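You operate a simulated robot arm through the tools that you are given. There is no shell and no other tool.

The job below is to be done with a simulated two-armed robot. You get a single attempt, and the scene is never put back.

JOB
Put two of the scrub brushes from the open cabinet top on the board under the low white bench. Put the felt carton on the open cabinet top away on the bottom wall shelf. Shut the drawer marked wood. Put the short white fibre pack on the open cabinet top away on the third shelf from the bottom of the low steel rack. Take the black weight and put it on top of the blue block. Open the right sink drawer. Any order will do. Set down upright: felt carton, short white fibre pack, black weight.

Only the result counts: the job must be done as asked and must still hold three seconds after the hand-in. Knocking over, shifting, dropping, spilling or breaking anything else fails it.

ROBOT AND FRAMES
Two 7-joint arms with fingered hands on one trunk, on a base that moves. Base frame: it is fixed to the floor where the robot stands at the start and does not move with it; the origin is under the middle of the robot, x ahead of it, y to its left, z up; the surface under the hand at the start is at about z = 0.86. Readings come in m, rad, newtons and seconds.
The left shoulder is at the start at [0.071, 0.173, 1.088], the right one opposite. With the tool pointing down near the work surface each hand reaches from about 0.42 to 0.82 m from the robot's upright axis, wherever it stands, measured 20 degrees to its own side. Places, roughly: black weight (4x4x6 cm) [-1, 5.7, 0.8]; blue block (7x8x4 cm) [-2.5, 3.2, 0.8]; board under the low white bench [0.5, 2.4, 0.2]; bottom wall shelf (59x19 cm) [0.68, 4.64, 1.2]; drawer marked wood [-4.7, -0.8, 0.6]; felt carton [0.75, 0.25, 1]; right sink drawer [-1.4, -1, 0.6]; scrub brush [0.75, 0.5, 1]; short white fibre pack (8x5x5 cm) [0.6, 0.4, 0.9]; third shelf of the low steel rack (23x66 cm) [-2.44, 5.74, 1.16]. Payload 3.5 kg a hand.
Tool frame (each hand has its own): the origin (TCP) lies between the finger pads and is the grasp point; the fingertips stand 0.025 m ahead of it; z points along the fingers, y is the line along which they close. The gripper opens to 0.088 m; its body begins 0.029 m behind the TCP. The gripper is a hand of 3 fingers: y runs from the thumb to the fingers, the wrist lies at [-0.013, -0.097, -0.162] in the tool frame, and closing takes about 1.5 s.
Orientation is told as [roll, pitch, yaw] about the base's x, y, z axes, in that order, counted from this pose: with the fingers straight down and the wrist toward the robot, the tool's x, y and z point along [0, 1, 0], [1, 0, 0] and [0, 0, -1] of the base frame.

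CONTROLS
- The arms move only by the tool nudge_tool. It takes "left_targets", "right_targets" or both (then of equal length, played together; a hand with none holds still); each is a list of rows, each a list of 6 numbers: the shift along the tool's x, y, z in units of 25 mm (1.0 is 25 mm), then the turn, a rotation vector about the tool's x, y, z in units of 6 degrees (1.0 is 6 degrees). In form: [[dx, dy, dz, ax, ay, az], ...]. A call has 1 to 20 rows; each row shifts and turns the commanded pose from where the row before left it, along the tool's axes as they then stand. "left_hand" and "right_hand" are, for a hand that has rows, the opening, from 0 (shut) to 1 (fully open), set as the call begins (left out, the last holds). A call with a number of a shift or a turn outside -1 to 1 is refused whole. A row lasts 0.2 s, in which the tool goes at most 0.05 m and 0.15 rad; a call with a longer step from one row to the next is refused whole, and so is a gripper value outside its range. Where a pose cannot be reached the arm comes as near as it can. A force on the tool above 40 N (or 10 N above the force at the start of the call, whichever is more), or a blocked arm, ends the call early, and 0.2 s more pass. The fingers move at their own pace (about 0.072 m/s each) and stop on an object; they squeeze with about 30 N. The grip force told is the motor's: it shows also when the fingers shut on nothing. Time passes only in rows, and 0.2 s behind the last, so rows that do not move let the fingers close. The reply holds the time, the measured pose of the TCP, the force on the tool along the base axes, the opening and the grip force, in the units named above and with some noise, with the torque about the TCP (base axes, N m) and any sound that the robot's microphone picked up.
- Cameras (640 x 400 px; columns grow to the right, rows downward): "scene" is now at [0.1731, 0.0409, 1.3274]; the picture's right is [0.46, -0.88, -0.10], its down [-0.62, -0.24, -0.75] and it looks along [0.64, 0.40, -0.66] (base axes); focal length 225 px, centre (320, 200). "left" rides on the left gripper at [-0.058, -0.085, -0.099] in its tool frame; the picture's right is [-0.67, -0.35, 0.66], its down [0.69, -0.63, 0.37] and it looks along [0.28, 0.69, 0.66] (tool axes); focal length 261 px, centre (320, 200). "right" rides on the right gripper at [0.058, -0.085, -0.1] in its tool frame; the picture's right is [-0.67, 0.35, -0.66], its down [-0.69, -0.63, 0.37] and it looks along [-0.28, 0.69, 0.66] (tool axes); focal length 261 px, centre (320, 200). There is no depth. A picture from a camera that has moved, and an enlarged one, comes with that camera's place and axes in the base frame and with its lens. The place of the scene camera against the robot may be out by one fixed shift of up to 0.025 m in any direction.
- camera(camera): a new picture of that camera. No time passes.
- raise_lower(by): moves the trunk up (or, below 0, down) by that many m; the arms and the scene camera ride with it, the base frame stays. It gives what a move gives, with no picture.
- steer(legs): drives the robot by 1 to 6 legs, each [ahead, left, turn to the left] in m, m and rad, along the robot's own axes; the way and the turn of a leg run together, so that a leg with both is an arc; at most 1.5 m and 3.142 rad a leg. The arms and the cameras ride along, it lands a little off, and it stops where it bumps. It gives what a move gives.
- set_grasp(shape, hand): the hand has 3 fingers and takes this shape, open, in about a second: jaw (thumb against the fingers, like two jaws); tri (thumb and two fingers); tip (a fingertip pinch); poke (one finger out to press); point (the index stretched); flat (the hand flat); cup (the hand cupped); fist (a fist). The gripper value then closes the fingers along that shape, each until it touches; the sizes above hold for jaw. It gives what a move gives, with no picture.
- turn_head(pan, tilt): turns the head with the scene camera to pan (to the left, within 1.501 rad either way) and tilt (down, from -0.506 to 1.204), counted from straight ahead of the robot (the tilt from the chest, where the trunk bows). It gives what a move gives.
- close_up(camera, box): a new picture of the part [left, top, right, bottom] of that camera's present view, enlarged. No time passes.
- sign_off(): hands the job in; it is judged then, once.

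Nothing tells you exact positions but the pictures and the camera data. Unless the task says otherwise, let go and move clear before handing in.

The tools are called after ">>>" as name(argument=value, ...) on one line, values as JSON. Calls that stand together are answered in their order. nudge_tool: Moves the arms, as the interface text tells. Its arguments: {"type":"object","properties":{"left_targets":{"type":"array","items":{"type":"array","items":{"type":"number"}}},"left_hand":{"type":"number"},"right_targets":{"type":"array","items":{"type":"array","items":{"type":"number"}}},"right_hand":{"type":"number"}},"required":[]} The other tools are called the same way: raise_lower (by) moves the trunk up or down; set_grasp (shape, hand) gives the hand a shape; steer (legs) drives the base; turn_head (pan, tilt) turns the head that bears the scene camera; camera (camera) takes a picture; close_up (camera, box) takes an enlarged picture of a part of a camera's view; sign_off () hands the job in.

At the start:

```text
time: 0.0
left_tool_pos: [0.3389, 0.4476, 1.1821]
left_ee_rot: [0.001, 0.0, 0.0]
left_contact_force: [0.9, 0.3, 0.4]
left_torque: [0.01, 0.02, -0.05]
left_finger_gap: 0.0876
left_finger_force: 0.0
left_shape: jaw
right_tool_pos: [0.4641, 0.0439, 1.1169]
right_ee_rot: [0.0, 0.001, 0.0]
right_contact_force: [0.0, -0.3, -0.3]
right_torque: [0.01, -0.03, -0.05]
right_finger_gap: 0.0876
right_finger_force: 0.1
right_shape: jaw
trunk travel left (down, up): [-0.175, 0.28]
robot x, y, heading: [-0.0004, 0.0047, -0.002]
head pan, tilt (commanded): [0.485, 0.538]
```

scene: 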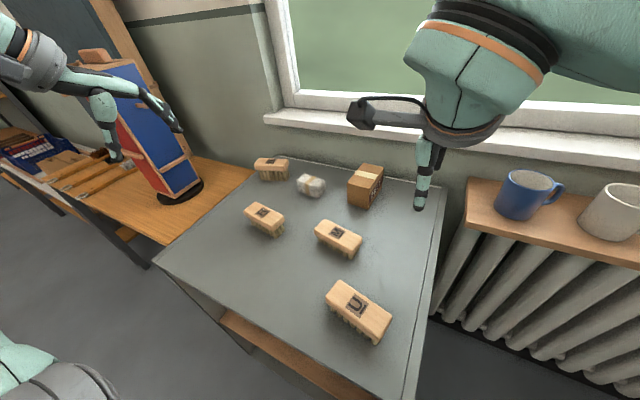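
right: 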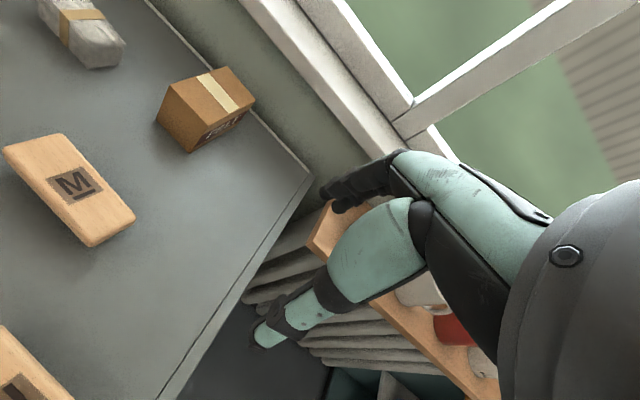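
left: 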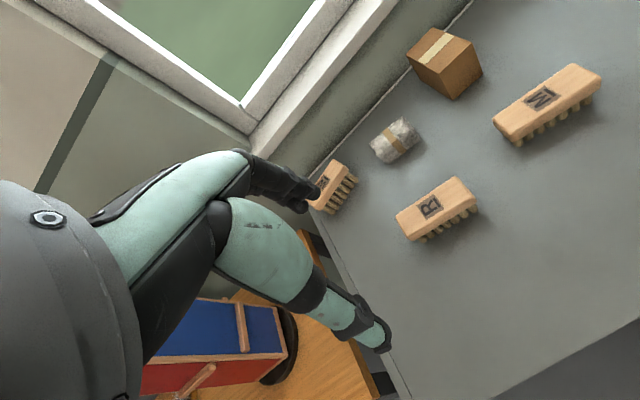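

The cabinet top in front of me holds four brushes, a wrapped white pack and a small brown carton. I'll look closer before moving anything.

>>> close_up(camera="scene", box=[220, 130, 460, 280])

>>> close_up(camera="left", box=[280, 0, 640, 225])

>>> turn_head(pan=1.4, tilt=0.3)

>>> camera(camera="scene")

```text
2.67 times, centred on (340, 205) of scene
camera zoom: at [0.1731, 0.0409, 1.3274], right [0.46, -0.88, -0.1], down [-0.62, -0.24, -0.75], along [0.64, 0.4, -0.66], focal length 600 px, centre (267, 187)
```

zoom: 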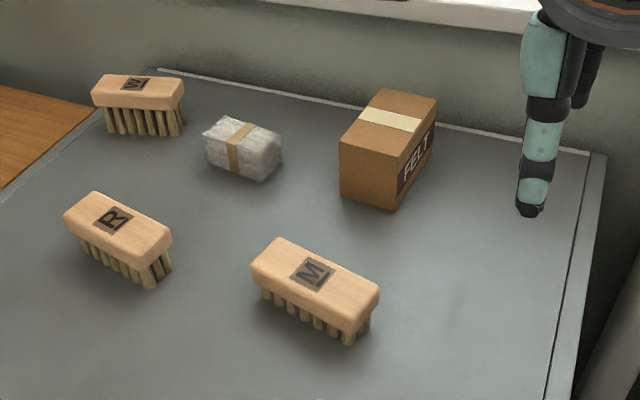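

```text
1.78 times, centred on (460, 112) of left
camera zoom: at [0.2547, 0.3894, 1.2812], right [-0.35, -0.67, -0.66], down [-0.63, 0.69, -0.37], along [0.69, 0.28, -0.66], focal length 463 px, centre (71, 356)
```

zoom: 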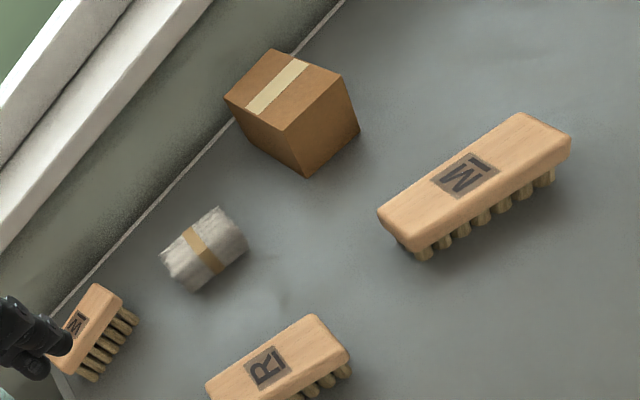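

```text
time: 1.2
left_tool_pos: [0.3387, 0.4461, 1.1823]
left_ee_rot: [0.0, -0.001, 0.001]
left_contact_force: [0.3, -1.1, 0.7]
left_torque: [0.02, -0.02, 0.03]
left_finger_gap: 0.0876
left_finger_force: 0.1
left_shape: jaw
right_tool_pos: [0.4642, 0.0447, 1.1169]
right_ee_rot: [0.0, -0.001, 0.0]
right_contact_force: [-0.4, 0.1, 0.1]
right_torque: [0.0, -0.06, -0.05]
right_finger_gap: 0.0874
right_finger_force: 0.0
right_shape: jaw
trunk travel left (down, up): [-0.175, 0.28]
robot x, y, heading: [0.0043, 0.0057, -0.0]
head pan, tilt (commanded): [1.4, 0.3]
```

```text
taken
camera scene: at [0.1153, 0.0908, 1.362], right [0.96, -0.17, -0.2], down [-0.25, -0.29, -0.92], along [0.1, 0.94, -0.32], focal length 225 px, centre (320, 200)
```

scene: 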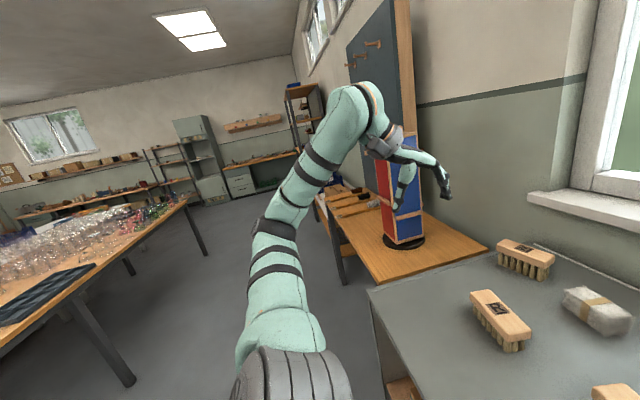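

I see the cabinet top ahead, a wooden bench to the left and another long table further left with glassware. I'll survey the rest of the room with the head.

>>> turn_head(pan=-1.4, tilt=0.3)

>>> camera(camera="scene")

>>> turn_head(pan=0.0, tilt=0.9)

>>> camera(camera="scene")

>>> turn_head(pan=1.0, tilt=0.9)

>>> camera(camera="scene")

```text
time: 3.7
left_tool_pos: [0.3394, 0.4477, 1.1818]
left_ee_rot: [0.001, 0.001, 0.001]
left_contact_force: [-0.9, 0.0, 0.3]
left_torque: [-0.01, -0.01, -0.04]
left_finger_gap: 0.0878
left_finger_force: 0.1
left_shape: jaw
right_tool_pos: [0.4644, 0.0441, 1.1167]
right_ee_rot: [0.0, -0.001, 0.0]
right_contact_force: [-0.3, 1.2, -0.6]
right_torque: [-0.03, -0.03, 0.01]
right_finger_gap: 0.0876
right_finger_force: 0.1
right_shape: jaw
trunk travel left (down, up): [-0.175, 0.28]
robot x, y, heading: [-0.004, -0.0013, -0.001]
head pan, tilt (commanded): [-1.4, 0.3]
```

```text
taken
camera scene: at [0.1152, -0.0932, 1.362], right [-0.96, -0.17, 0.2], down [-0.25, 0.29, -0.92], along [0.1, -0.94, -0.32], focal length 225 px, centre (320, 200)
```

scene: 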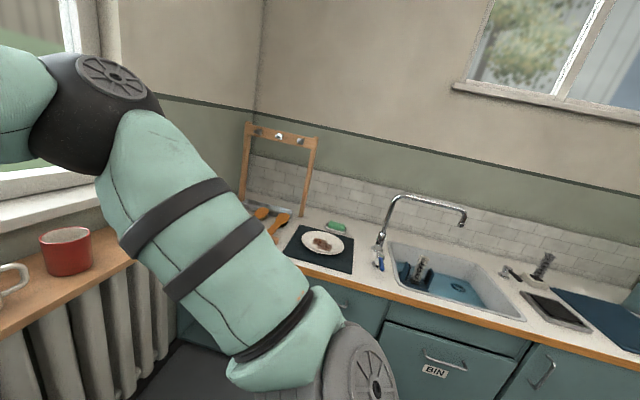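

```text
time: 5.2
left_tool_pos: [0.3391, 0.4469, 1.1824]
left_ee_rot: [-0.001, -0.001, -0.001]
left_contact_force: [-0.3, -0.3, 0.0]
left_torque: [-0.01, 0.02, 0.05]
left_finger_gap: 0.0876
left_finger_force: 0.1
left_shape: jaw
right_tool_pos: [0.4631, 0.045, 1.1179]
right_ee_rot: [0.001, -0.001, 0.0]
right_contact_force: [-0.4, 0.0, -0.8]
right_torque: [0.01, 0.03, 0.0]
right_finger_gap: 0.0877
right_finger_force: 0.0
right_shape: jaw
trunk travel left (down, up): [-0.175, 0.28]
robot x, y, heading: [-0.0028, -0.0011, -0.002]
head pan, tilt (commanded): [0.0, 0.901]
```

```text
taken
camera scene: at [0.1628, -0.0012, 1.2986], right [0.0, -1.0, 0.0], down [-0.89, 0.0, -0.45], along [0.45, 0.0, -0.89], focal length 225 px, centre (320, 200)
```

scene: 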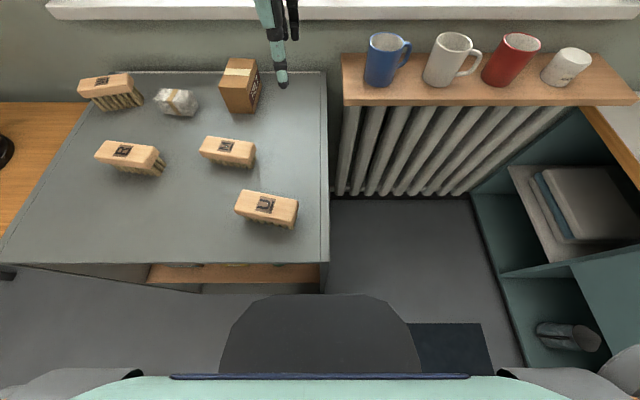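

```text
time: 6.5
left_tool_pos: [0.3385, 0.4458, 1.1832]
left_ee_rot: [0.0, 0.002, -0.001]
left_contact_force: [0.7, 0.4, 0.0]
left_torque: [-0.03, 0.01, -0.03]
left_finger_gap: 0.0876
left_finger_force: 0.1
left_shape: jaw
right_tool_pos: [0.4644, 0.0441, 1.1176]
right_ee_rot: [0.003, 0.001, -0.001]
right_contact_force: [-0.1, 0.0, -0.7]
right_torque: [-0.01, -0.03, 0.0]
right_finger_gap: 0.0876
right_finger_force: 0.0
right_shape: jaw
trunk travel left (down, up): [-0.175, 0.28]
robot x, y, heading: [0.0001, 0.0011, -0.002]
head pan, tilt (commanded): [1.0, 0.901]
```

```text
taken
camera scene: at [0.1289, 0.0623, 1.3057], right [0.82, -0.54, -0.17], down [-0.54, -0.66, -0.52], along [0.17, 0.52, -0.84], focal length 225 px, centre (320, 200)
```

scene: 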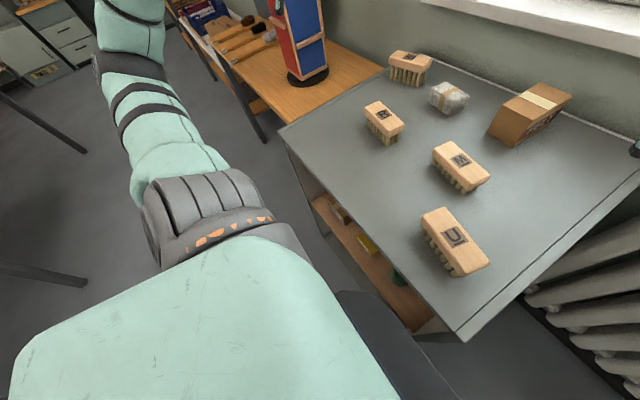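

The cabinet top spans roughly x 0.25–0.82 and y -0.02–0.60 at z 0.86; the brushes marked M (about [0.475, 0.197]) and R (about [0.47, 0.42]) are easiest to take. I'll back off a little and shift left so that both hands can reach them.

>>> steer(legs=[[-0.08, 0.0, 0.0], [0.0, 0.2, 0.0]])

>>> turn_head(pan=0.3, tilt=0.7)

>>> camera(camera="scene")

>>> camera(camera="right")

>>> camera(camera="left")

```text
time: 8.7
left_tool_pos: [0.2557, 0.6461, 1.183]
left_ee_rot: [0.002, -0.001, 0.0]
left_contact_force: [-0.1, 0.5, 0.3]
left_torque: [-0.03, 0.02, 0.0]
left_finger_gap: 0.0876
left_finger_force: 0.0
left_shape: jaw
right_tool_pos: [0.3812, 0.2427, 1.1172]
right_ee_rot: [0.0, -0.001, 0.0]
right_contact_force: [0.1, -0.6, -0.3]
right_torque: [0.02, 0.0, 0.01]
right_finger_gap: 0.0875
right_finger_force: 0.0
right_shape: jaw
trunk travel left (down, up): [-0.175, 0.28]
robot x, y, heading: [-0.0862, 0.1978, -0.0]
head pan, tilt (commanded): [1.0, 0.901]
```

```text
time: 9.8
left_tool_pos: [0.2566, 0.646, 1.1827]
left_ee_rot: [0.0, 0.001, 0.0]
left_contact_force: [0.7, 0.3, -0.5]
left_torque: [0.03, -0.01, 0.0]
left_finger_gap: 0.0877
left_finger_force: 0.1
left_shape: jaw
right_tool_pos: [0.3815, 0.2434, 1.1182]
right_ee_rot: [-0.001, -0.001, -0.001]
right_contact_force: [0.0, -0.1, 0.1]
right_torque: [0.02, -0.01, -0.02]
right_finger_gap: 0.0876
right_finger_force: 0.2
right_shape: jaw
trunk travel left (down, up): [-0.175, 0.28]
robot x, y, heading: [-0.0777, 0.1968, -0.005]
head pan, tilt (commanded): [0.3, 0.7]
```

```text
taken
camera scene: at [0.0891, 0.2235, 1.3133], right [0.29, -0.95, -0.06], down [-0.76, -0.19, -0.62], along [0.58, 0.23, -0.78], focal length 225 px, centre (320, 200)
```

scene: 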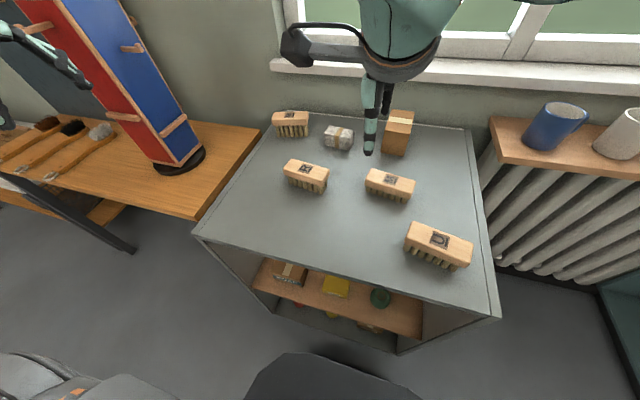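

```text
taken
camera right: at [0.2968, 0.3017, 1.2158], right [0.35, -0.67, 0.66], down [-0.63, -0.69, -0.37], along [0.69, -0.28, -0.66], focal length 261 px, centre (320, 200)
```

right: 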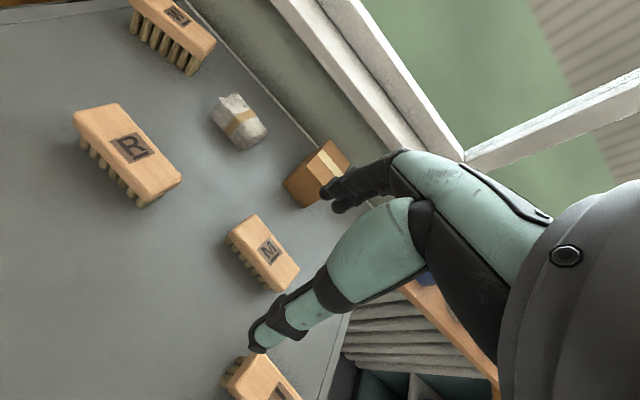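

```text
taken
camera left: at [0.172, 0.5888, 1.2812], right [-0.35, -0.67, -0.66], down [-0.63, 0.69, -0.37], along [0.69, 0.29, -0.66], focal length 261 px, centre (320, 200)
```

left: 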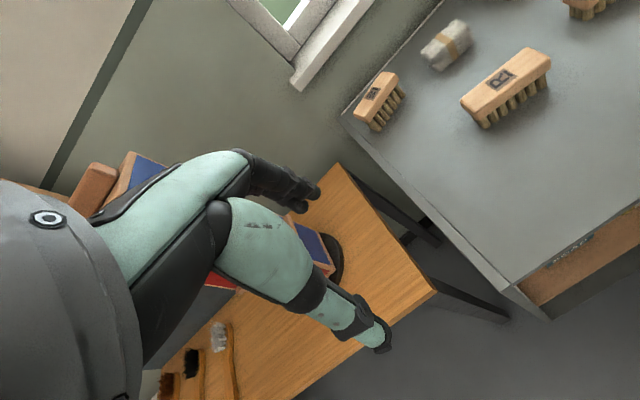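

M sits near [0.475, 0.20] and R near [0.46, 0.397], tops at about z 0.912. I'll enlarge each to get the angle of their long axes.

>>> close_up(camera="right", box=[40, 60, 360, 320])

>>> close_up(camera="left", box=[360, 0, 640, 175])

```text
1.54 times, centred on (200, 190) of right
camera zoom: at [0.2968, 0.3017, 1.2158], right [0.35, -0.67, 0.66], down [-0.63, -0.69, -0.37], along [0.69, -0.28, -0.66], focal length 401 px, centre (505, 215)
```

zoom: 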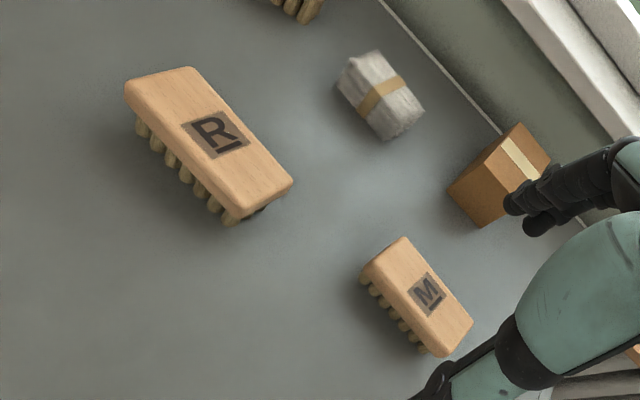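

```text
2.29 times, centred on (500, 88) of left
camera zoom: at [0.172, 0.5888, 1.2812], right [-0.35, -0.67, -0.66], down [-0.63, 0.69, -0.37], along [0.69, 0.29, -0.66], focal length 596 px, centre (-91, 457)
```

zoom: 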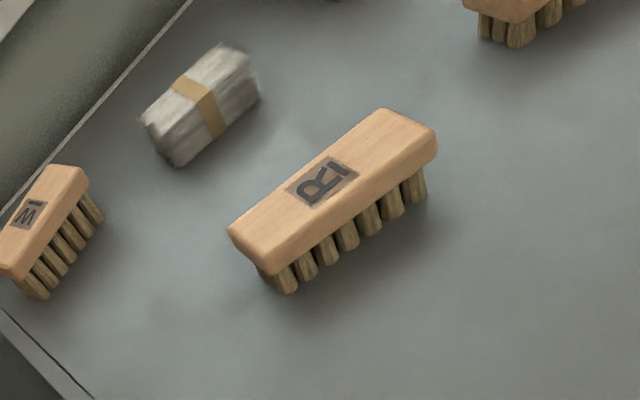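

Both brushes point nearly along base y, turned about -10 degrees, 4.5 cm wide. I'll bring both hands above them and turn to match.

>>> nudge_tool(left_targets=[[-0.992, 0.806, 0.73, 0, 0, 0], [-0.992, 0.806, 0.73, 0, 0, 0], [-0.992, 0.806, 0.73, 0, 0, 0], [-0.992, 0.806, 0.73, 0, 0, 0], [-0.992, 0.806, 0.73, 0, 0, 0], [-0.992, 0.806, 0.73, 0, 0, 0], [-0.992, 0.806, 0.73, 0, 0, 0], [-0.992, 0.806, 0.73, 0, 0, 0], [-0.992, 0.806, 0.73, 0, 0, 0], [-0.992, 0.806, 0.73, 0, 0, 0], [0, 0, 0, 0, 0, 0.83], [0, 0, 0, 0, 0, 0.83], [0, 0, 0, 0, 0, 0]], right_targets=[[-0.16, 0.354, 0.472, 0, 0, 0], [-0.16, 0.354, 0.472, 0, 0, 0], [-0.16, 0.354, 0.472, 0, 0, 0], [-0.16, 0.354, 0.472, 0, 0, 0], [-0.16, 0.354, 0.472, 0, 0, 0], [-0.16, 0.354, 0.472, 0, 0, 0], [-0.16, 0.354, 0.472, 0, 0, 0], [-0.16, 0.354, 0.472, 0, 0, 0], [-0.16, 0.354, 0.472, 0, 0, 0], [-0.16, 0.354, 0.472, 0, 0, 0], [0, 0, 0, 0, 0, 0.83], [0, 0, 0, 0, 0, 0.83], [0, 0, 0, 0, 0, 0]], left_hand=1, right_hand=1)

>>> camera(camera="right")

>>> camera(camera="left")

>>> camera(camera="scene")

```text
time: 12.6
left_tool_pos: [0.4601, 0.3961, 1.0]
left_ee_rot: [0.0, 0.0, -0.176]
left_contact_force: [-0.4, 1.2, 0.4]
left_torque: [0.01, -0.01, 0.01]
left_finger_gap: 0.0877
left_finger_force: 0.0
left_shape: jaw
right_tool_pos: [0.4707, 0.2027, 0.9974]
right_ee_rot: [0.0, 0.001, -0.174]
right_contact_force: [-0.1, -0.3, 0.7]
right_torque: [-0.02, -0.02, 0.0]
right_finger_gap: 0.0875
right_finger_force: 0.1
right_shape: jaw
trunk travel left (down, up): [-0.175, 0.28]
robot x, y, heading: [-0.0805, 0.1998, 0.004]
head pan, tilt (commanded): [0.3, 0.7]
```

```text
taken
camera right: at [0.3973, 0.2753, 1.0969], right [0.23, -0.72, 0.65], down [-0.74, -0.57, -0.37], along [0.63, -0.4, -0.66], focal length 261 px, centre (320, 200)
```

right: 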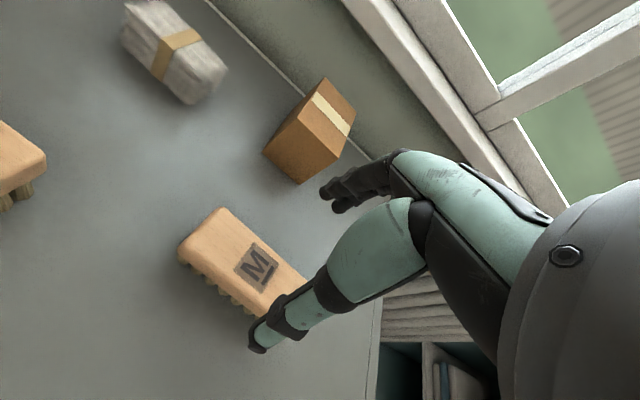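

```text
taken
camera left: at [0.3659, 0.3556, 1.0983], right [-0.46, -0.6, -0.66], down [-0.5, 0.78, -0.37], along [0.73, 0.16, -0.66], focal length 261 px, centre (320, 200)
```

left: 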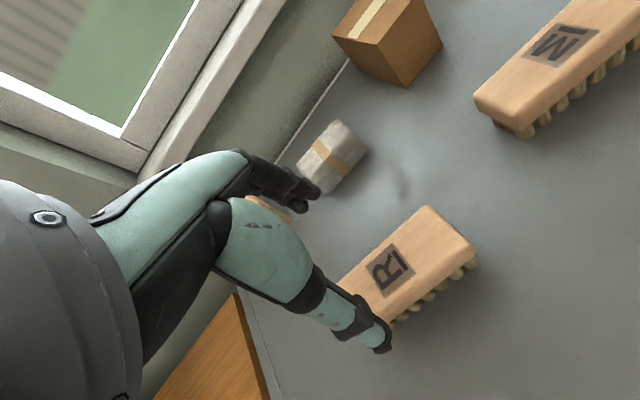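

```text
taken
camera scene: at [0.0897, 0.2231, 1.3132], right [0.29, -0.96, -0.06], down [-0.76, -0.19, -0.62], along [0.58, 0.23, -0.78], focal length 225 px, centre (320, 200)
```

scene: 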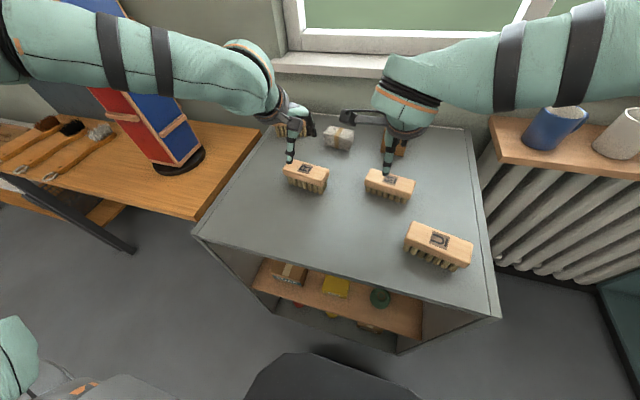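

Both hands hover straight above their brushes at about z 1.0. I'll descend to grasp height around z 0.899.

>>> nudge_tool(left_targets=[[0, 0, 0.81, 0, 0, 0], [0, 0, 0.81, 0, 0, 0], [0, 0, 0.81, 0, 0, 0], [0, 0, 0.81, 0, 0, 0], [0, 0, 0.8, 0, 0, 0], [0, 0, 0, 0, 0, 0]], right_targets=[[0, 0, 0.79, 0, 0, 0], [0, 0, 0.79, 0, 0, 0], [0, 0, 0.79, 0, 0, 0], [0, 0, 0.79, 0, 0, 0], [0, 0, 0.78, 0, 0, 0], [0, 0, 0, 0, 0, 0]])

>>> camera(camera="right")

>>> camera(camera="left")

```text
time: 14.0
left_tool_pos: [0.4565, 0.3985, 0.9009]
left_ee_rot: [-0.001, 0.0, -0.175]
left_contact_force: [0.2, -0.8, 0.9]
left_torque: [-0.02, 0.02, 0.0]
left_finger_gap: 0.0879
left_finger_force: 0.0
left_shape: jaw
right_tool_pos: [0.4695, 0.2053, 0.8988]
right_ee_rot: [0.0, -0.001, -0.17]
right_contact_force: [0.9, 0.9, -0.9]
right_torque: [-0.01, 0.05, -0.01]
right_finger_gap: 0.0877
right_finger_force: 0.0
right_shape: jaw
trunk travel left (down, up): [-0.175, 0.28]
robot x, y, heading: [-0.0812, 0.1985, -0.005]
head pan, tilt (commanded): [0.3, 0.7]
```

```text
taken
camera right: at [0.3958, 0.276, 0.9978], right [0.23, -0.72, 0.65], down [-0.74, -0.57, -0.37], along [0.63, -0.4, -0.66], focal length 261 px, centre (320, 200)
```

right: 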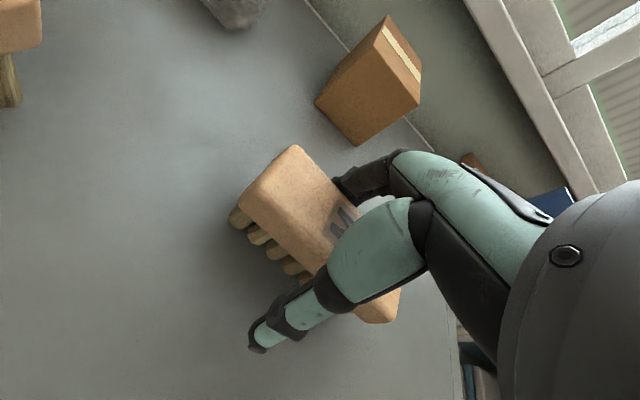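

```text
taken
camera left: at [0.3638, 0.3573, 0.9994], right [-0.46, -0.6, -0.66], down [-0.5, 0.78, -0.37], along [0.73, 0.16, -0.66], focal length 261 px, centre (320, 200)
```

left: 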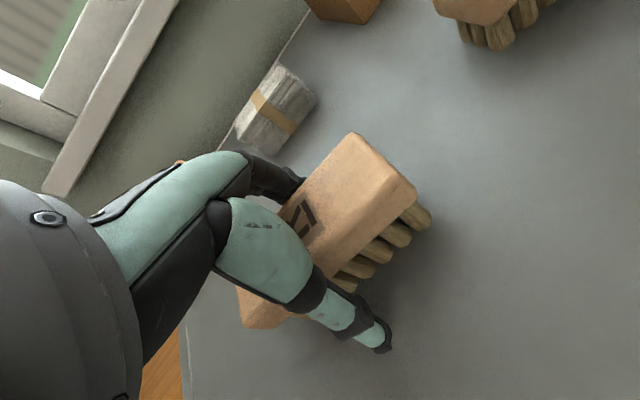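

Each brush lies between thumb and fingers. I'll close both hands and wait for the squeeze.

>>> nudge_tool(left_targets=[[0, 0, 0, 0, 0, 0], [0, 0, 0, 0, 0, 0], [0, 0, 0, 0, 0, 0], [0, 0, 0, 0, 0, 0], [0, 0, 0, 0, 0, 0], [0, 0, 0, 0, 0, 0], [0, 0, 0, 0, 0, 0], [0, 0, 0, 0, 0, 0], [0, 0, 0, 0, 0, 0]], right_targets=[[0, 0, 0, 0, 0, 0], [0, 0, 0, 0, 0, 0], [0, 0, 0, 0, 0, 0], [0, 0, 0, 0, 0, 0], [0, 0, 0, 0, 0, 0], [0, 0, 0, 0, 0, 0], [0, 0, 0, 0, 0, 0], [0, 0, 0, 0, 0, 0], [0, 0, 0, 0, 0, 0]], left_hand=0, right_hand=0)

>>> camera(camera="right")

>>> camera(camera="left")

```text
time: 16.0
left_tool_pos: [0.4574, 0.3985, 0.9007]
left_ee_rot: [-0.001, -0.001, -0.174]
left_contact_force: [0.0, -1.1, 1.0]
left_torque: [0.04, -0.01, 0.02]
left_finger_gap: 0.0336
left_finger_force: 30.0
left_shape: jaw
right_tool_pos: [0.4695, 0.2045, 0.8982]
right_ee_rot: [-0.001, 0.001, -0.173]
right_contact_force: [0.0, -0.2, -0.5]
right_torque: [0.0, 0.0, 0.01]
right_finger_gap: 0.0374
right_finger_force: 29.7
right_shape: jaw
trunk travel left (down, up): [-0.175, 0.28]
robot x, y, heading: [-0.084, 0.1951, -0.003]
head pan, tilt (commanded): [0.3, 0.7]
```

```text
taken
camera right: at [0.3962, 0.2762, 0.9977], right [0.23, -0.72, 0.66], down [-0.74, -0.57, -0.37], along [0.63, -0.4, -0.66], focal length 261 px, centre (320, 200)
```

right: 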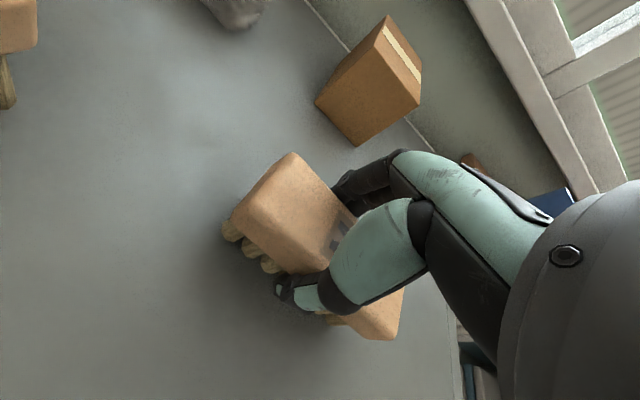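

```text
taken
camera left: at [0.3643, 0.3575, 0.9992], right [-0.46, -0.6, -0.66], down [-0.5, 0.78, -0.37], along [0.73, 0.16, -0.66], focal length 261 px, centre (320, 200)
```

left: 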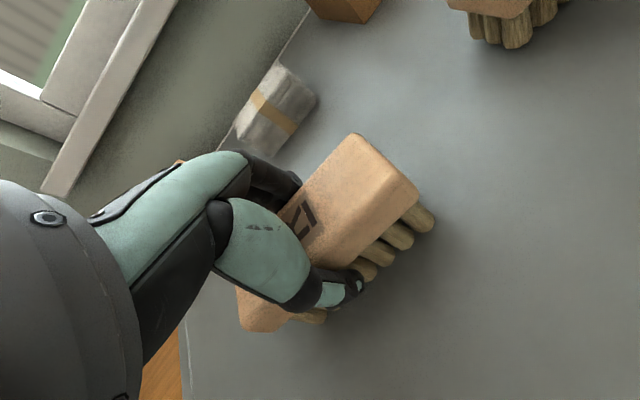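

Both grips hold at about 30 N. I'll lift both brushes straight up.

>>> nudge_tool(left_targets=[[0, 0, -0.5, 0, 0, 0], [0, 0, -1, 0, 0, 0], [0, 0, -1, 0, 0, 0], [0, 0, -1, 0, 0, 0], [0, 0, -1, 0, 0, 0], [0, 0, -1, 0, 0, 0], [0, 0, -1, 0, 0, 0], [0, 0, -1, 0, 0, 0], [0, 0, 0, 0, 0, 0]], right_targets=[[0, 0, -0.5, 0, 0, 0], [0, 0, -1, 0, 0, 0], [0, 0, -1, 0, 0, 0], [0, 0, -1, 0, 0, 0], [0, 0, -1, 0, 0, 0], [0, 0, -1, 0, 0, 0], [0, 0, -1, 0, 0, 0], [0, 0, -1, 0, 0, 0], [0, 0, 0, 0, 0, 0]])

>>> camera(camera="scene")

>>> camera(camera="left")

>>> camera(camera="right")

```text
time: 18.0
left_tool_pos: [0.458, 0.3986, 1.0876]
left_ee_rot: [-0.002, 0.001, -0.174]
left_contact_force: [-0.6, 0.1, -1.0]
left_torque: [-0.01, -0.02, 0.01]
left_finger_gap: 0.0333
left_finger_force: 30.1
left_shape: jaw
right_tool_pos: [0.4706, 0.2039, 1.0871]
right_ee_rot: [0.0, 0.001, -0.172]
right_contact_force: [0.2, -0.4, -1.0]
right_torque: [0.02, 0.01, 0.03]
right_finger_gap: 0.0374
right_finger_force: 29.5
right_shape: jaw
trunk travel left (down, up): [-0.175, 0.28]
robot x, y, heading: [-0.0842, 0.1984, 0.002]
head pan, tilt (commanded): [0.3, 0.7]
```

```text
taken
camera scene: at [0.0901, 0.2235, 1.3131], right [0.29, -0.96, -0.06], down [-0.76, -0.19, -0.62], along [0.58, 0.23, -0.78], focal length 225 px, centre (320, 200)
```

scene: 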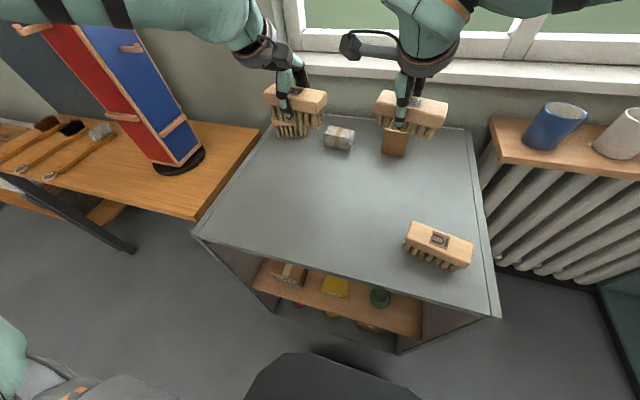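

```text
taken
camera left: at [0.366, 0.357, 1.186], right [-0.46, -0.6, -0.66], down [-0.5, 0.78, -0.37], along [0.73, 0.16, -0.66], focal length 261 px, centre (320, 200)
```

left: 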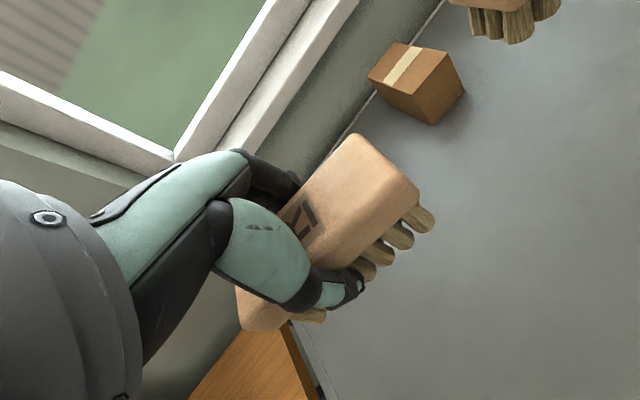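

```text
taken
camera right: at [0.3966, 0.2756, 1.1861], right [0.23, -0.72, 0.65], down [-0.74, -0.57, -0.36], along [0.63, -0.4, -0.66], focal length 261 px, centre (320, 200)
```

right: 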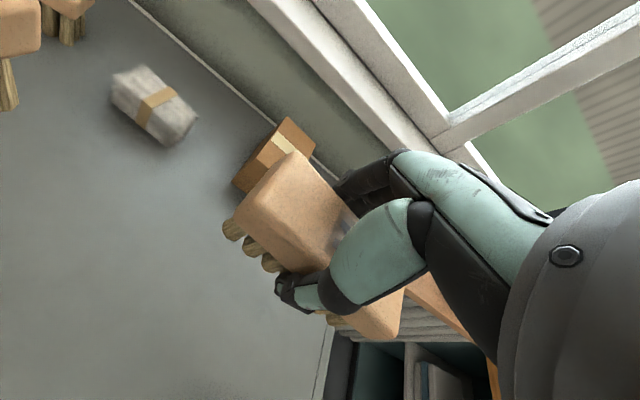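

Both brushes are held firmly. I'll draw the hands in toward the body, back away from the cabinet and turn left to look toward the low white bench.

>>> nudge_tool(left_targets=[[0, -0.9, -0.3, 0, 0, 0], [0, -0.9, -0.3, 0, 0, 0], [0, -0.9, -0.3, 0, 0, 0], [0, -0.9, -0.3, 0, 0, 0], [0, 0, 0, 0, 0, 0]], right_targets=[[0, -0.9, -0.3, 0, 0, 0], [0, -0.9, -0.3, 0, 0, 0], [0, -0.9, -0.3, 0, 0, 0], [0, -0.9, -0.3, 0, 0, 0], [0, 0, 0, 0, 0, 0]])

>>> steer(legs=[[-0.4, 0.0, 0.0]])

>>> turn_head(pan=0.9, tilt=0.4)

>>> camera(camera="scene")

>>> turn_head(pan=1.5, tilt=0.4)

>>> camera(camera="scene")

```text
time: 19.2
left_tool_pos: [0.3719, 0.413, 1.1159]
left_ee_rot: [0.001, 0.002, -0.172]
left_contact_force: [0.7, -0.3, -1.3]
left_torque: [-0.03, 0.02, 0.03]
left_finger_gap: 0.0333
left_finger_force: 29.7
left_shape: jaw
right_tool_pos: [0.3821, 0.2184, 1.1167]
right_ee_rot: [0.001, 0.005, -0.174]
right_contact_force: [0.4, -0.7, -1.5]
right_torque: [-0.01, -0.01, 0.01]
right_finger_gap: 0.0373
right_finger_force: 30.0
right_shape: jaw
trunk travel left (down, up): [-0.175, 0.28]
robot x, y, heading: [-0.0835, 0.1995, 0.001]
head pan, tilt (commanded): [0.3, 0.7]
```

```text
time: 21.7
left_tool_pos: [-0.0314, 0.417, 1.1159]
left_ee_rot: [-0.001, 0.001, -0.158]
left_contact_force: [-0.1, -0.5, -2.6]
left_torque: [-0.05, -0.01, -0.02]
left_finger_gap: 0.0332
left_finger_force: 30.3
left_shape: jaw
right_tool_pos: [-0.0176, 0.2226, 1.1165]
right_ee_rot: [0.001, 0.003, -0.158]
right_contact_force: [-1.0, -0.9, -1.2]
right_torque: [-0.01, 0.0, 0.0]
right_finger_gap: 0.0371
right_finger_force: 30.2
right_shape: jaw
trunk travel left (down, up): [-0.175, 0.28]
robot x, y, heading: [-0.4806, 0.2006, 0.019]
head pan, tilt (commanded): [0.3, 0.7]
```

```text
time: 22.7
left_tool_pos: [-0.0319, 0.4172, 1.1165]
left_ee_rot: [0.002, 0.0, -0.156]
left_contact_force: [-0.5, -0.1, -1.3]
left_torque: [0.01, -0.03, -0.03]
left_finger_gap: 0.0334
left_finger_force: 30.0
left_shape: jaw
right_tool_pos: [-0.0187, 0.2237, 1.1162]
right_ee_rot: [0.002, 0.0, -0.158]
right_contact_force: [-0.3, 0.1, -0.8]
right_torque: [0.01, 0.0, 0.0]
right_finger_gap: 0.0371
right_finger_force: 30.3
right_shape: jaw
trunk travel left (down, up): [-0.175, 0.28]
robot x, y, heading: [-0.4802, 0.193, 0.016]
head pan, tilt (commanded): [0.901, 0.4]
```

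```text
taken
camera scene: at [-0.3284, 0.27, 1.3443], right [0.78, -0.61, -0.16], down [-0.42, -0.31, -0.85], along [0.47, 0.73, -0.5], focal length 225 px, centre (320, 200)
```

scene: 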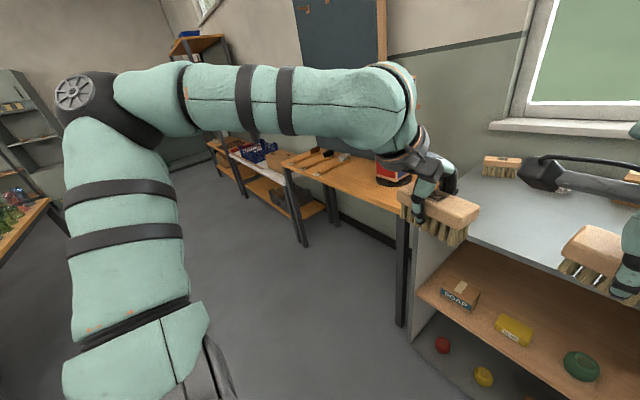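

```text
time: 23.7
left_tool_pos: [-0.0314, 0.4158, 1.1156]
left_ee_rot: [0.002, 0.0, -0.156]
left_contact_force: [-0.1, 1.1, -1.2]
left_torque: [0.01, 0.0, 0.0]
left_finger_gap: 0.0332
left_finger_force: 30.3
left_shape: jaw
right_tool_pos: [-0.0195, 0.2237, 1.1173]
right_ee_rot: [0.001, 0.001, -0.157]
right_contact_force: [-0.5, -0.2, -0.7]
right_torque: [0.0, 0.01, 0.0]
right_finger_gap: 0.037
right_finger_force: 30.0
right_shape: jaw
trunk travel left (down, up): [-0.175, 0.28]
robot x, y, heading: [-0.4824, 0.1932, 0.019]
head pan, tilt (commanded): [1.499, 0.4]
```

```text
taken
camera scene: at [-0.3788, 0.2889, 1.3548], right [0.98, -0.06, -0.2], down [-0.21, -0.39, -0.9], along [-0.03, 0.92, -0.39], focal length 225 px, centre (320, 200)
```

scene: 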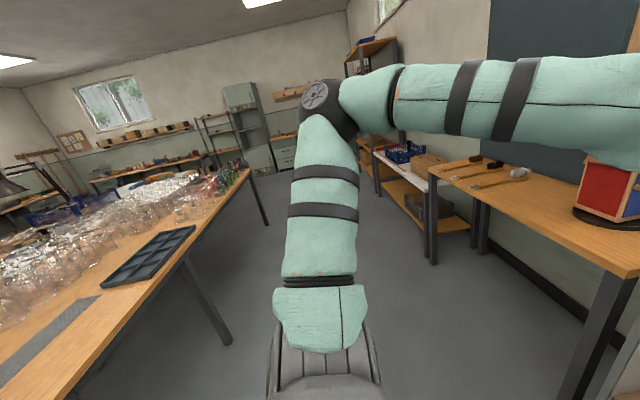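

The low white bench stands beyond the wooden bench on the right side of the aisle, with a wooden board under it. I'll turn left and drive up the aisle.

>>> steer(legs=[[0.0, 0.0, 1.55], [1.2, 0.0, 0.0]])

>>> turn_head(pan=-0.8, tilt=0.6)

>>> camera(camera="scene")

>>> turn_head(pan=0.0, tilt=0.3)

>>> camera(camera="scene")

```text
time: 33.5
left_tool_pos: [-0.6951, 1.8241, 1.1158]
left_ee_rot: [0.0, -0.001, 1.4]
left_contact_force: [0.5, -0.2, -0.9]
left_torque: [-0.01, 0.01, -0.04]
left_finger_gap: 0.033
left_finger_force: 29.9
left_shape: jaw
right_tool_pos: [-0.5026, 1.8338, 1.117]
right_ee_rot: [-0.001, 0.001, 1.4]
right_contact_force: [-0.2, 0.3, -0.5]
right_torque: [0.01, 0.01, 0.02]
right_finger_gap: 0.037
right_finger_force: 29.9
right_shape: jaw
trunk travel left (down, up): [-0.175, 0.28]
robot x, y, heading: [-0.4812, 1.3692, 1.573]
head pan, tilt (commanded): [1.499, 0.4]
```

```text
time: 35.6
left_tool_pos: [-0.6956, 1.8232, 1.1156]
left_ee_rot: [-0.001, 0.001, 1.401]
left_contact_force: [0.2, 0.2, -1.1]
left_torque: [-0.02, 0.02, -0.06]
left_finger_gap: 0.0329
left_finger_force: 30.0
left_shape: jaw
right_tool_pos: [-0.5022, 1.833, 1.1184]
right_ee_rot: [0.001, 0.001, 1.4]
right_contact_force: [0.5, 0.2, -1.0]
right_torque: [0.0, 0.0, -0.01]
right_finger_gap: 0.0372
right_finger_force: 29.6
right_shape: jaw
trunk travel left (down, up): [-0.175, 0.28]
robot x, y, heading: [-0.4815, 1.3721, 1.577]
head pan, tilt (commanded): [-0.799, 0.6]
```

```text
taken
camera scene: at [-0.4232, 1.5281, 1.3257], right [0.7, -0.7, 0.15], down [-0.4, -0.56, -0.73], along [0.59, 0.45, -0.67], focal length 225 px, centre (320, 200)
```

scene: 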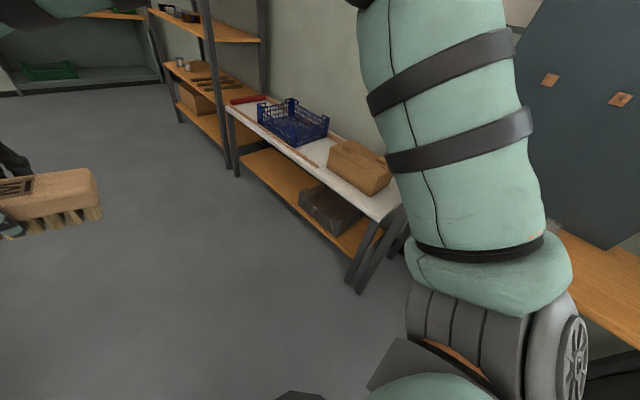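

```text
time: 36.7
left_tool_pos: [-0.6963, 1.8216, 1.1175]
left_ee_rot: [0.0, -0.001, 1.399]
left_contact_force: [-0.3, -0.1, -1.6]
left_torque: [0.0, -0.01, 0.0]
left_finger_gap: 0.0331
left_finger_force: 30.0
left_shape: jaw
right_tool_pos: [-0.5015, 1.8335, 1.1169]
right_ee_rot: [-0.002, 0.0, 1.399]
right_contact_force: [-0.9, 0.2, -1.2]
right_torque: [0.01, -0.02, -0.01]
right_finger_gap: 0.0371
right_finger_force: 29.7
right_shape: jaw
trunk travel left (down, up): [-0.175, 0.28]
robot x, y, heading: [-0.4805, 1.37, 1.573]
head pan, tilt (commanded): [0.0, 0.3]
```

```text
taken
camera scene: at [-0.4865, 1.5646, 1.346], right [1.0, 0.0, 0.0], down [0.0, -0.49, -0.87], along [0.0, 0.87, -0.49], focal length 225 px, centre (320, 200)
```

scene: 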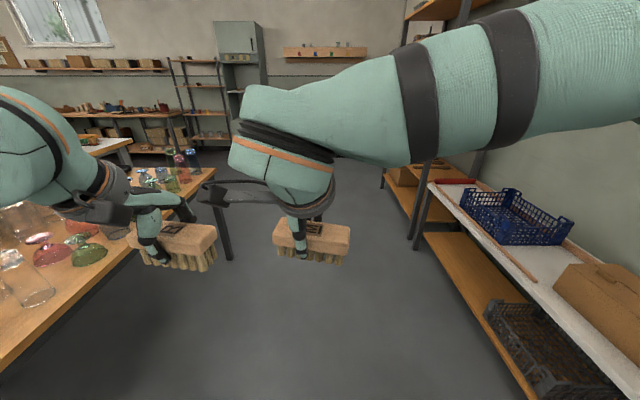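

The low white bench's front edge runs at about x 0.35 from y 1.7 to 3.1, its top near z 0.62 and the board at about z 0.21, with a crate at its near end. I'll drive up to y 2.55 and turn to face it.

>>> steer(legs=[[1.2, 0.0, 0.0], [0.0, 0.0, -1.57]])

>>> turn_head(pan=0.0, tilt=0.6)

>>> camera(camera="scene")

```text
time: 46.6
left_tool_pos: [-0.0299, 2.7955, 1.1165]
left_ee_rot: [-0.001, 0.002, -0.16]
left_contact_force: [0.2, -0.1, -0.7]
left_torque: [0.0, 0.01, 0.03]
left_finger_gap: 0.0327
left_finger_force: 29.3
left_shape: jaw
right_tool_pos: [-0.0179, 2.6024, 1.116]
right_ee_rot: [0.0, 0.003, -0.158]
right_contact_force: [-0.1, 1.0, -1.6]
right_torque: [-0.01, 0.03, 0.0]
right_finger_gap: 0.0368
right_finger_force: 29.3
right_shape: jaw
trunk travel left (down, up): [-0.175, 0.28]
robot x, y, heading: [-0.4819, 2.5764, 0.017]
head pan, tilt (commanded): [0.0, 0.3]
```

```text
time: 47.4
left_tool_pos: [-0.0296, 2.7954, 1.1166]
left_ee_rot: [0.0, 0.0, -0.161]
left_contact_force: [0.4, -0.8, -1.8]
left_torque: [0.02, 0.03, 0.02]
left_finger_gap: 0.0327
left_finger_force: 29.6
left_shape: jaw
right_tool_pos: [-0.0167, 2.6015, 1.117]
right_ee_rot: [-0.001, 0.001, -0.158]
right_contact_force: [0.4, -0.2, -0.9]
right_torque: [0.02, -0.01, 0.0]
right_finger_gap: 0.0369
right_finger_force: 30.4
right_shape: jaw
trunk travel left (down, up): [-0.175, 0.28]
robot x, y, heading: [-0.4808, 2.5765, 0.011]
head pan, tilt (commanded): [0.0, 0.6]
```

```text
taken
camera scene: at [-0.2994, 2.5774, 1.3202], right [0.01, -1.0, 0.0], down [-0.72, -0.01, -0.69], along [0.69, 0.01, -0.72], focal length 225 px, centre (320, 200)
```

scene: 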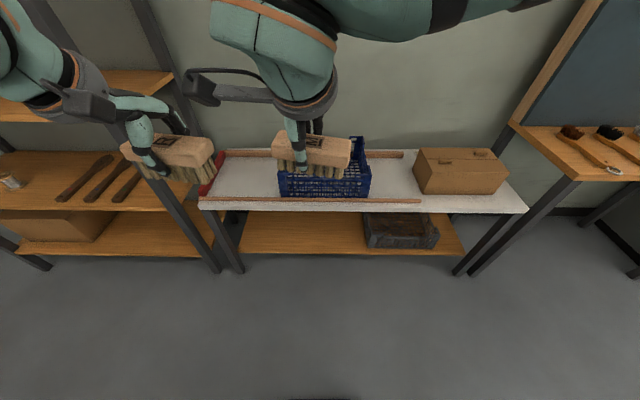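

The free part of the board is y 2.36–3.0, left of the crate. I'll lower the trunk and bring both hands down in front of me while still well clear of the bench.

>>> raise_lower(by=-0.17)

>>> nudge_tool(left_targets=[[-0.309, -0.078, 0.95, 0, 0, 0], [-0.309, -0.078, 0.95, 0, 0, 0], [-0.309, -0.078, 0.95, 0, 0, 0], [-0.309, -0.078, 0.95, 0, 0, 0], [-0.309, -0.078, 0.95, 0, 0, 0], [-0.309, -0.078, 0.95, 0, 0, 0], [-0.309, -0.078, 0.95, 0, 0, 0], [-0.309, -0.078, 0.95, 0, 0, 0], [-0.309, -0.078, 0.95, 0, 0, 0], [-0.309, -0.078, 0.95, 0, 0, 0], [-0.309, -0.078, 0.95, 0, 0, 0], [-0.309, -0.078, 0.95, 0, 0, 0], [-0.309, -0.078, 0.95, 0, 0, 0]], right_targets=[[-0.426, -0.1, 0.95, 0, 0, 0], [-0.426, -0.1, 0.95, 0, 0, 0], [-0.426, -0.1, 0.95, 0, 0, 0], [-0.426, -0.1, 0.95, 0, 0, 0], [-0.426, -0.1, 0.95, 0, 0, 0], [-0.426, -0.1, 0.95, 0, 0, 0], [-0.426, -0.1, 0.95, 0, 0, 0], [-0.426, -0.1, 0.95, 0, 0, 0], [-0.426, -0.1, 0.95, 0, 0, 0], [-0.426, -0.1, 0.95, 0, 0, 0], [-0.426, -0.1, 0.95, 0, 0, 0], [-0.426, -0.1, 0.95, 0, 0, 0], [-0.426, -0.1, 0.95, 0, 0, 0]])

>>> camera(camera="scene")

```text
time: 49.3
left_tool_pos: [-0.0319, 2.7947, 0.9471]
left_ee_rot: [0.001, -0.002, -0.161]
left_contact_force: [-0.3, 0.2, -0.8]
left_torque: [0.01, -0.02, 0.02]
left_finger_gap: 0.0328
left_finger_force: 30.0
left_shape: jaw
right_tool_pos: [-0.0057, 2.5949, 0.9387]
right_ee_rot: [-0.014, 0.016, -0.196]
right_contact_force: [-0.4, 0.4, 0.0]
right_torque: [0.01, 0.01, -0.04]
right_finger_gap: 0.0367
right_finger_force: 29.6
right_shape: jaw
trunk travel left (down, up): [-0.005, 0.45]
robot x, y, heading: [-0.4793, 2.5798, 0.016]
head pan, tilt (commanded): [0.0, 0.6]
```

```text
time: 52.1
left_tool_pos: [-0.0301, 2.7099, 0.6774]
left_ee_rot: [0.018, 0.039, -0.209]
left_contact_force: [0.0, -0.2, -1.5]
left_torque: [0.03, 0.01, 0.01]
left_finger_gap: 0.0326
left_finger_force: 30.0
left_shape: jaw
left hand out of reach, approached as far as the arm can: row 4, 5, 6, 7, 8, 9, 10, 11
right_tool_pos: [-0.0258, 2.4884, 0.6645]
right_ee_rot: [-0.001, 0.004, -0.161]
right_contact_force: [0.9, -1.4, -1.3]
right_torque: [0.03, -0.02, 0.01]
right_finger_gap: 0.036
right_finger_force: 30.1
right_shape: jaw
right hand out of reach, approached as far as the arm can: row 8, 9, 10, 11, 12, 13
trunk travel left (down, up): [-0.005, 0.45]
robot x, y, heading: [-0.4815, 2.5751, 0.015]
head pan, tilt (commanded): [0.0, 0.6]
```

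```text
taken
camera scene: at [-0.1526, 2.5796, 1.0566], right [0.01, -1.0, 0.0], down [-0.9, -0.01, -0.43], along [0.43, 0.01, -0.9], focal length 225 px, centre (320, 200)
```

scene: 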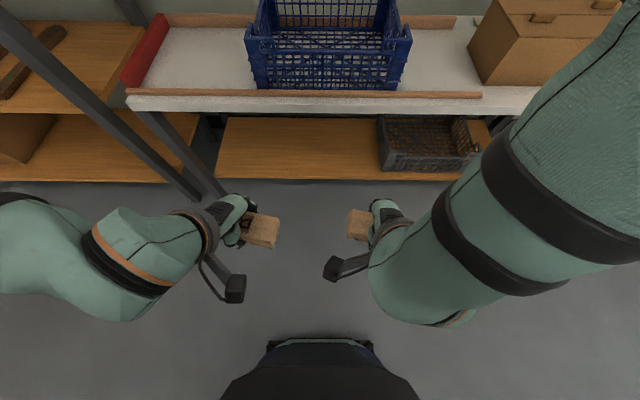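

The trunk bows forward as it lowers, and both arms report being near their reach limits on the way. I'll hold still a moment to see where the hands settle.

>>> nudge_tool(left_targets=[[0, 0, 0, 0, 0, 0], [0, 0, 0, 0, 0, 0], [0, 0, 0, 0, 0, 0]], right_targets=[[0, 0, 0, 0, 0, 0], [0, 0, 0, 0, 0, 0], [0, 0, 0, 0, 0, 0]])

>>> camera(camera="left")

>>> camera(camera="right")

```text
time: 52.9
left_tool_pos: [-0.0306, 2.7105, 0.6778]
left_ee_rot: [0.022, 0.038, -0.207]
left_contact_force: [0.5, -0.1, -1.4]
left_torque: [0.01, 0.0, -0.01]
left_finger_gap: 0.0325
left_finger_force: 29.8
left_shape: jaw
right_tool_pos: [-0.0268, 2.4893, 0.6653]
right_ee_rot: [-0.001, 0.001, -0.16]
right_contact_force: [-0.7, 0.2, -1.4]
right_torque: [0.0, 0.01, 0.0]
right_finger_gap: 0.036
right_finger_force: 30.0
right_shape: jaw
trunk travel left (down, up): [-0.005, 0.45]
robot x, y, heading: [-0.4777, 2.5733, 0.013]
head pan, tilt (commanded): [0.0, 0.6]
```

```text
taken
camera left: at [-0.1209, 2.6699, 0.7786], right [-0.5, -0.56, -0.66], down [-0.49, 0.81, -0.33], along [0.72, 0.15, -0.68], focal length 261 px, centre (320, 200)
```

left: 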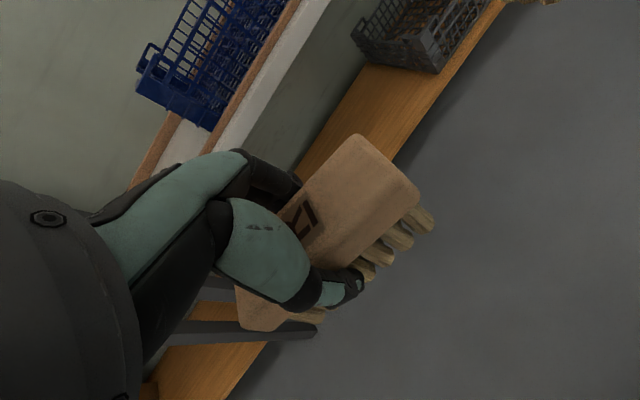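

```text
taken
camera right: at [-0.0999, 2.5601, 0.7634], right [0.24, -0.72, 0.66], down [-0.73, -0.58, -0.36], along [0.64, -0.39, -0.66], focal length 261 px, centre (320, 200)
```

right: 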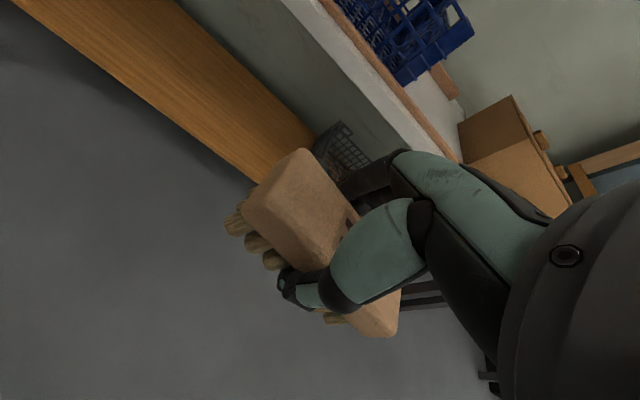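

The hands are too close in now that the chest leans forward. I'll extend them forward while lowering further.

>>> nudge_tool(left_targets=[[0.138, 0.855, 0.3, 0, 0, 0], [0.138, 0.855, 0.3, 0, 0, 0], [0.138, 0.855, 0.3, 0, 0, 0], [0.138, 0.855, 0.3, 0, 0, 0], [0.138, 0.855, 0.5, 0, 0, 0], [0.138, 0.855, 0.5, 0, 0, 0], [0, 0, 0, 0, 0, 0], [0, 0, 0, 0, 0, 0]], right_targets=[[0.138, 0.855, 0.3, 0, 0, 0], [0.138, 0.855, 0.3, 0, 0, 0], [0.138, 0.855, 0.3, 0, 0, 0], [0.138, 0.855, 0.3, 0, 0, 0], [0.138, 0.855, 0.5, 0, 0, 0], [0.138, 0.855, 0.5, 0, 0, 0], [0, 0, 0, 0, 0, 0], [0, 0, 0, 0, 0, 0]])

>>> camera(camera="scene")

```text
time: 54.7
left_tool_pos: [0.0549, 2.7104, 0.6487]
left_ee_rot: [0.022, 0.036, -0.206]
left_contact_force: [-0.6, 0.4, -1.5]
left_torque: [0.02, -0.02, -0.03]
left_finger_gap: 0.0326
left_finger_force: 29.8
left_shape: jaw
left hand out of reach, approached as far as the arm can: row 5, 6
right_tool_pos: [0.1046, 2.4902, 0.6111]
right_ee_rot: [-0.001, 0.001, -0.159]
right_contact_force: [0.5, 0.4, -1.4]
right_torque: [0.02, -0.01, 0.0]
right_finger_gap: 0.036
right_finger_force: 30.2
right_shape: jaw
trunk travel left (down, up): [-0.005, 0.45]
robot x, y, heading: [-0.4782, 2.5765, 0.013]
head pan, tilt (commanded): [0.0, 0.6]
```

```text
taken
camera scene: at [-0.1531, 2.5794, 1.0569], right [0.01, -1.0, 0.0], down [-0.9, -0.01, -0.43], along [0.43, 0.01, -0.9], focal length 225 px, centre (320, 200)
```

scene: 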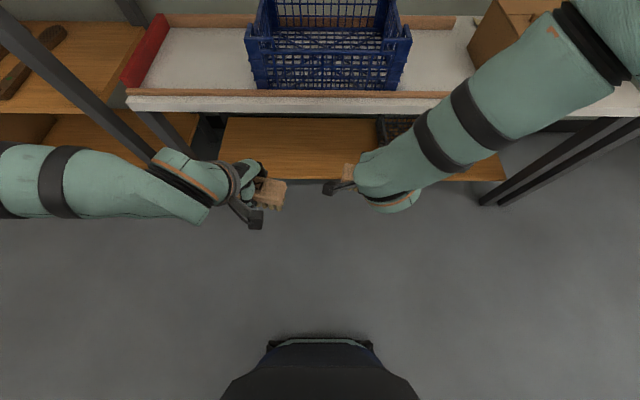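

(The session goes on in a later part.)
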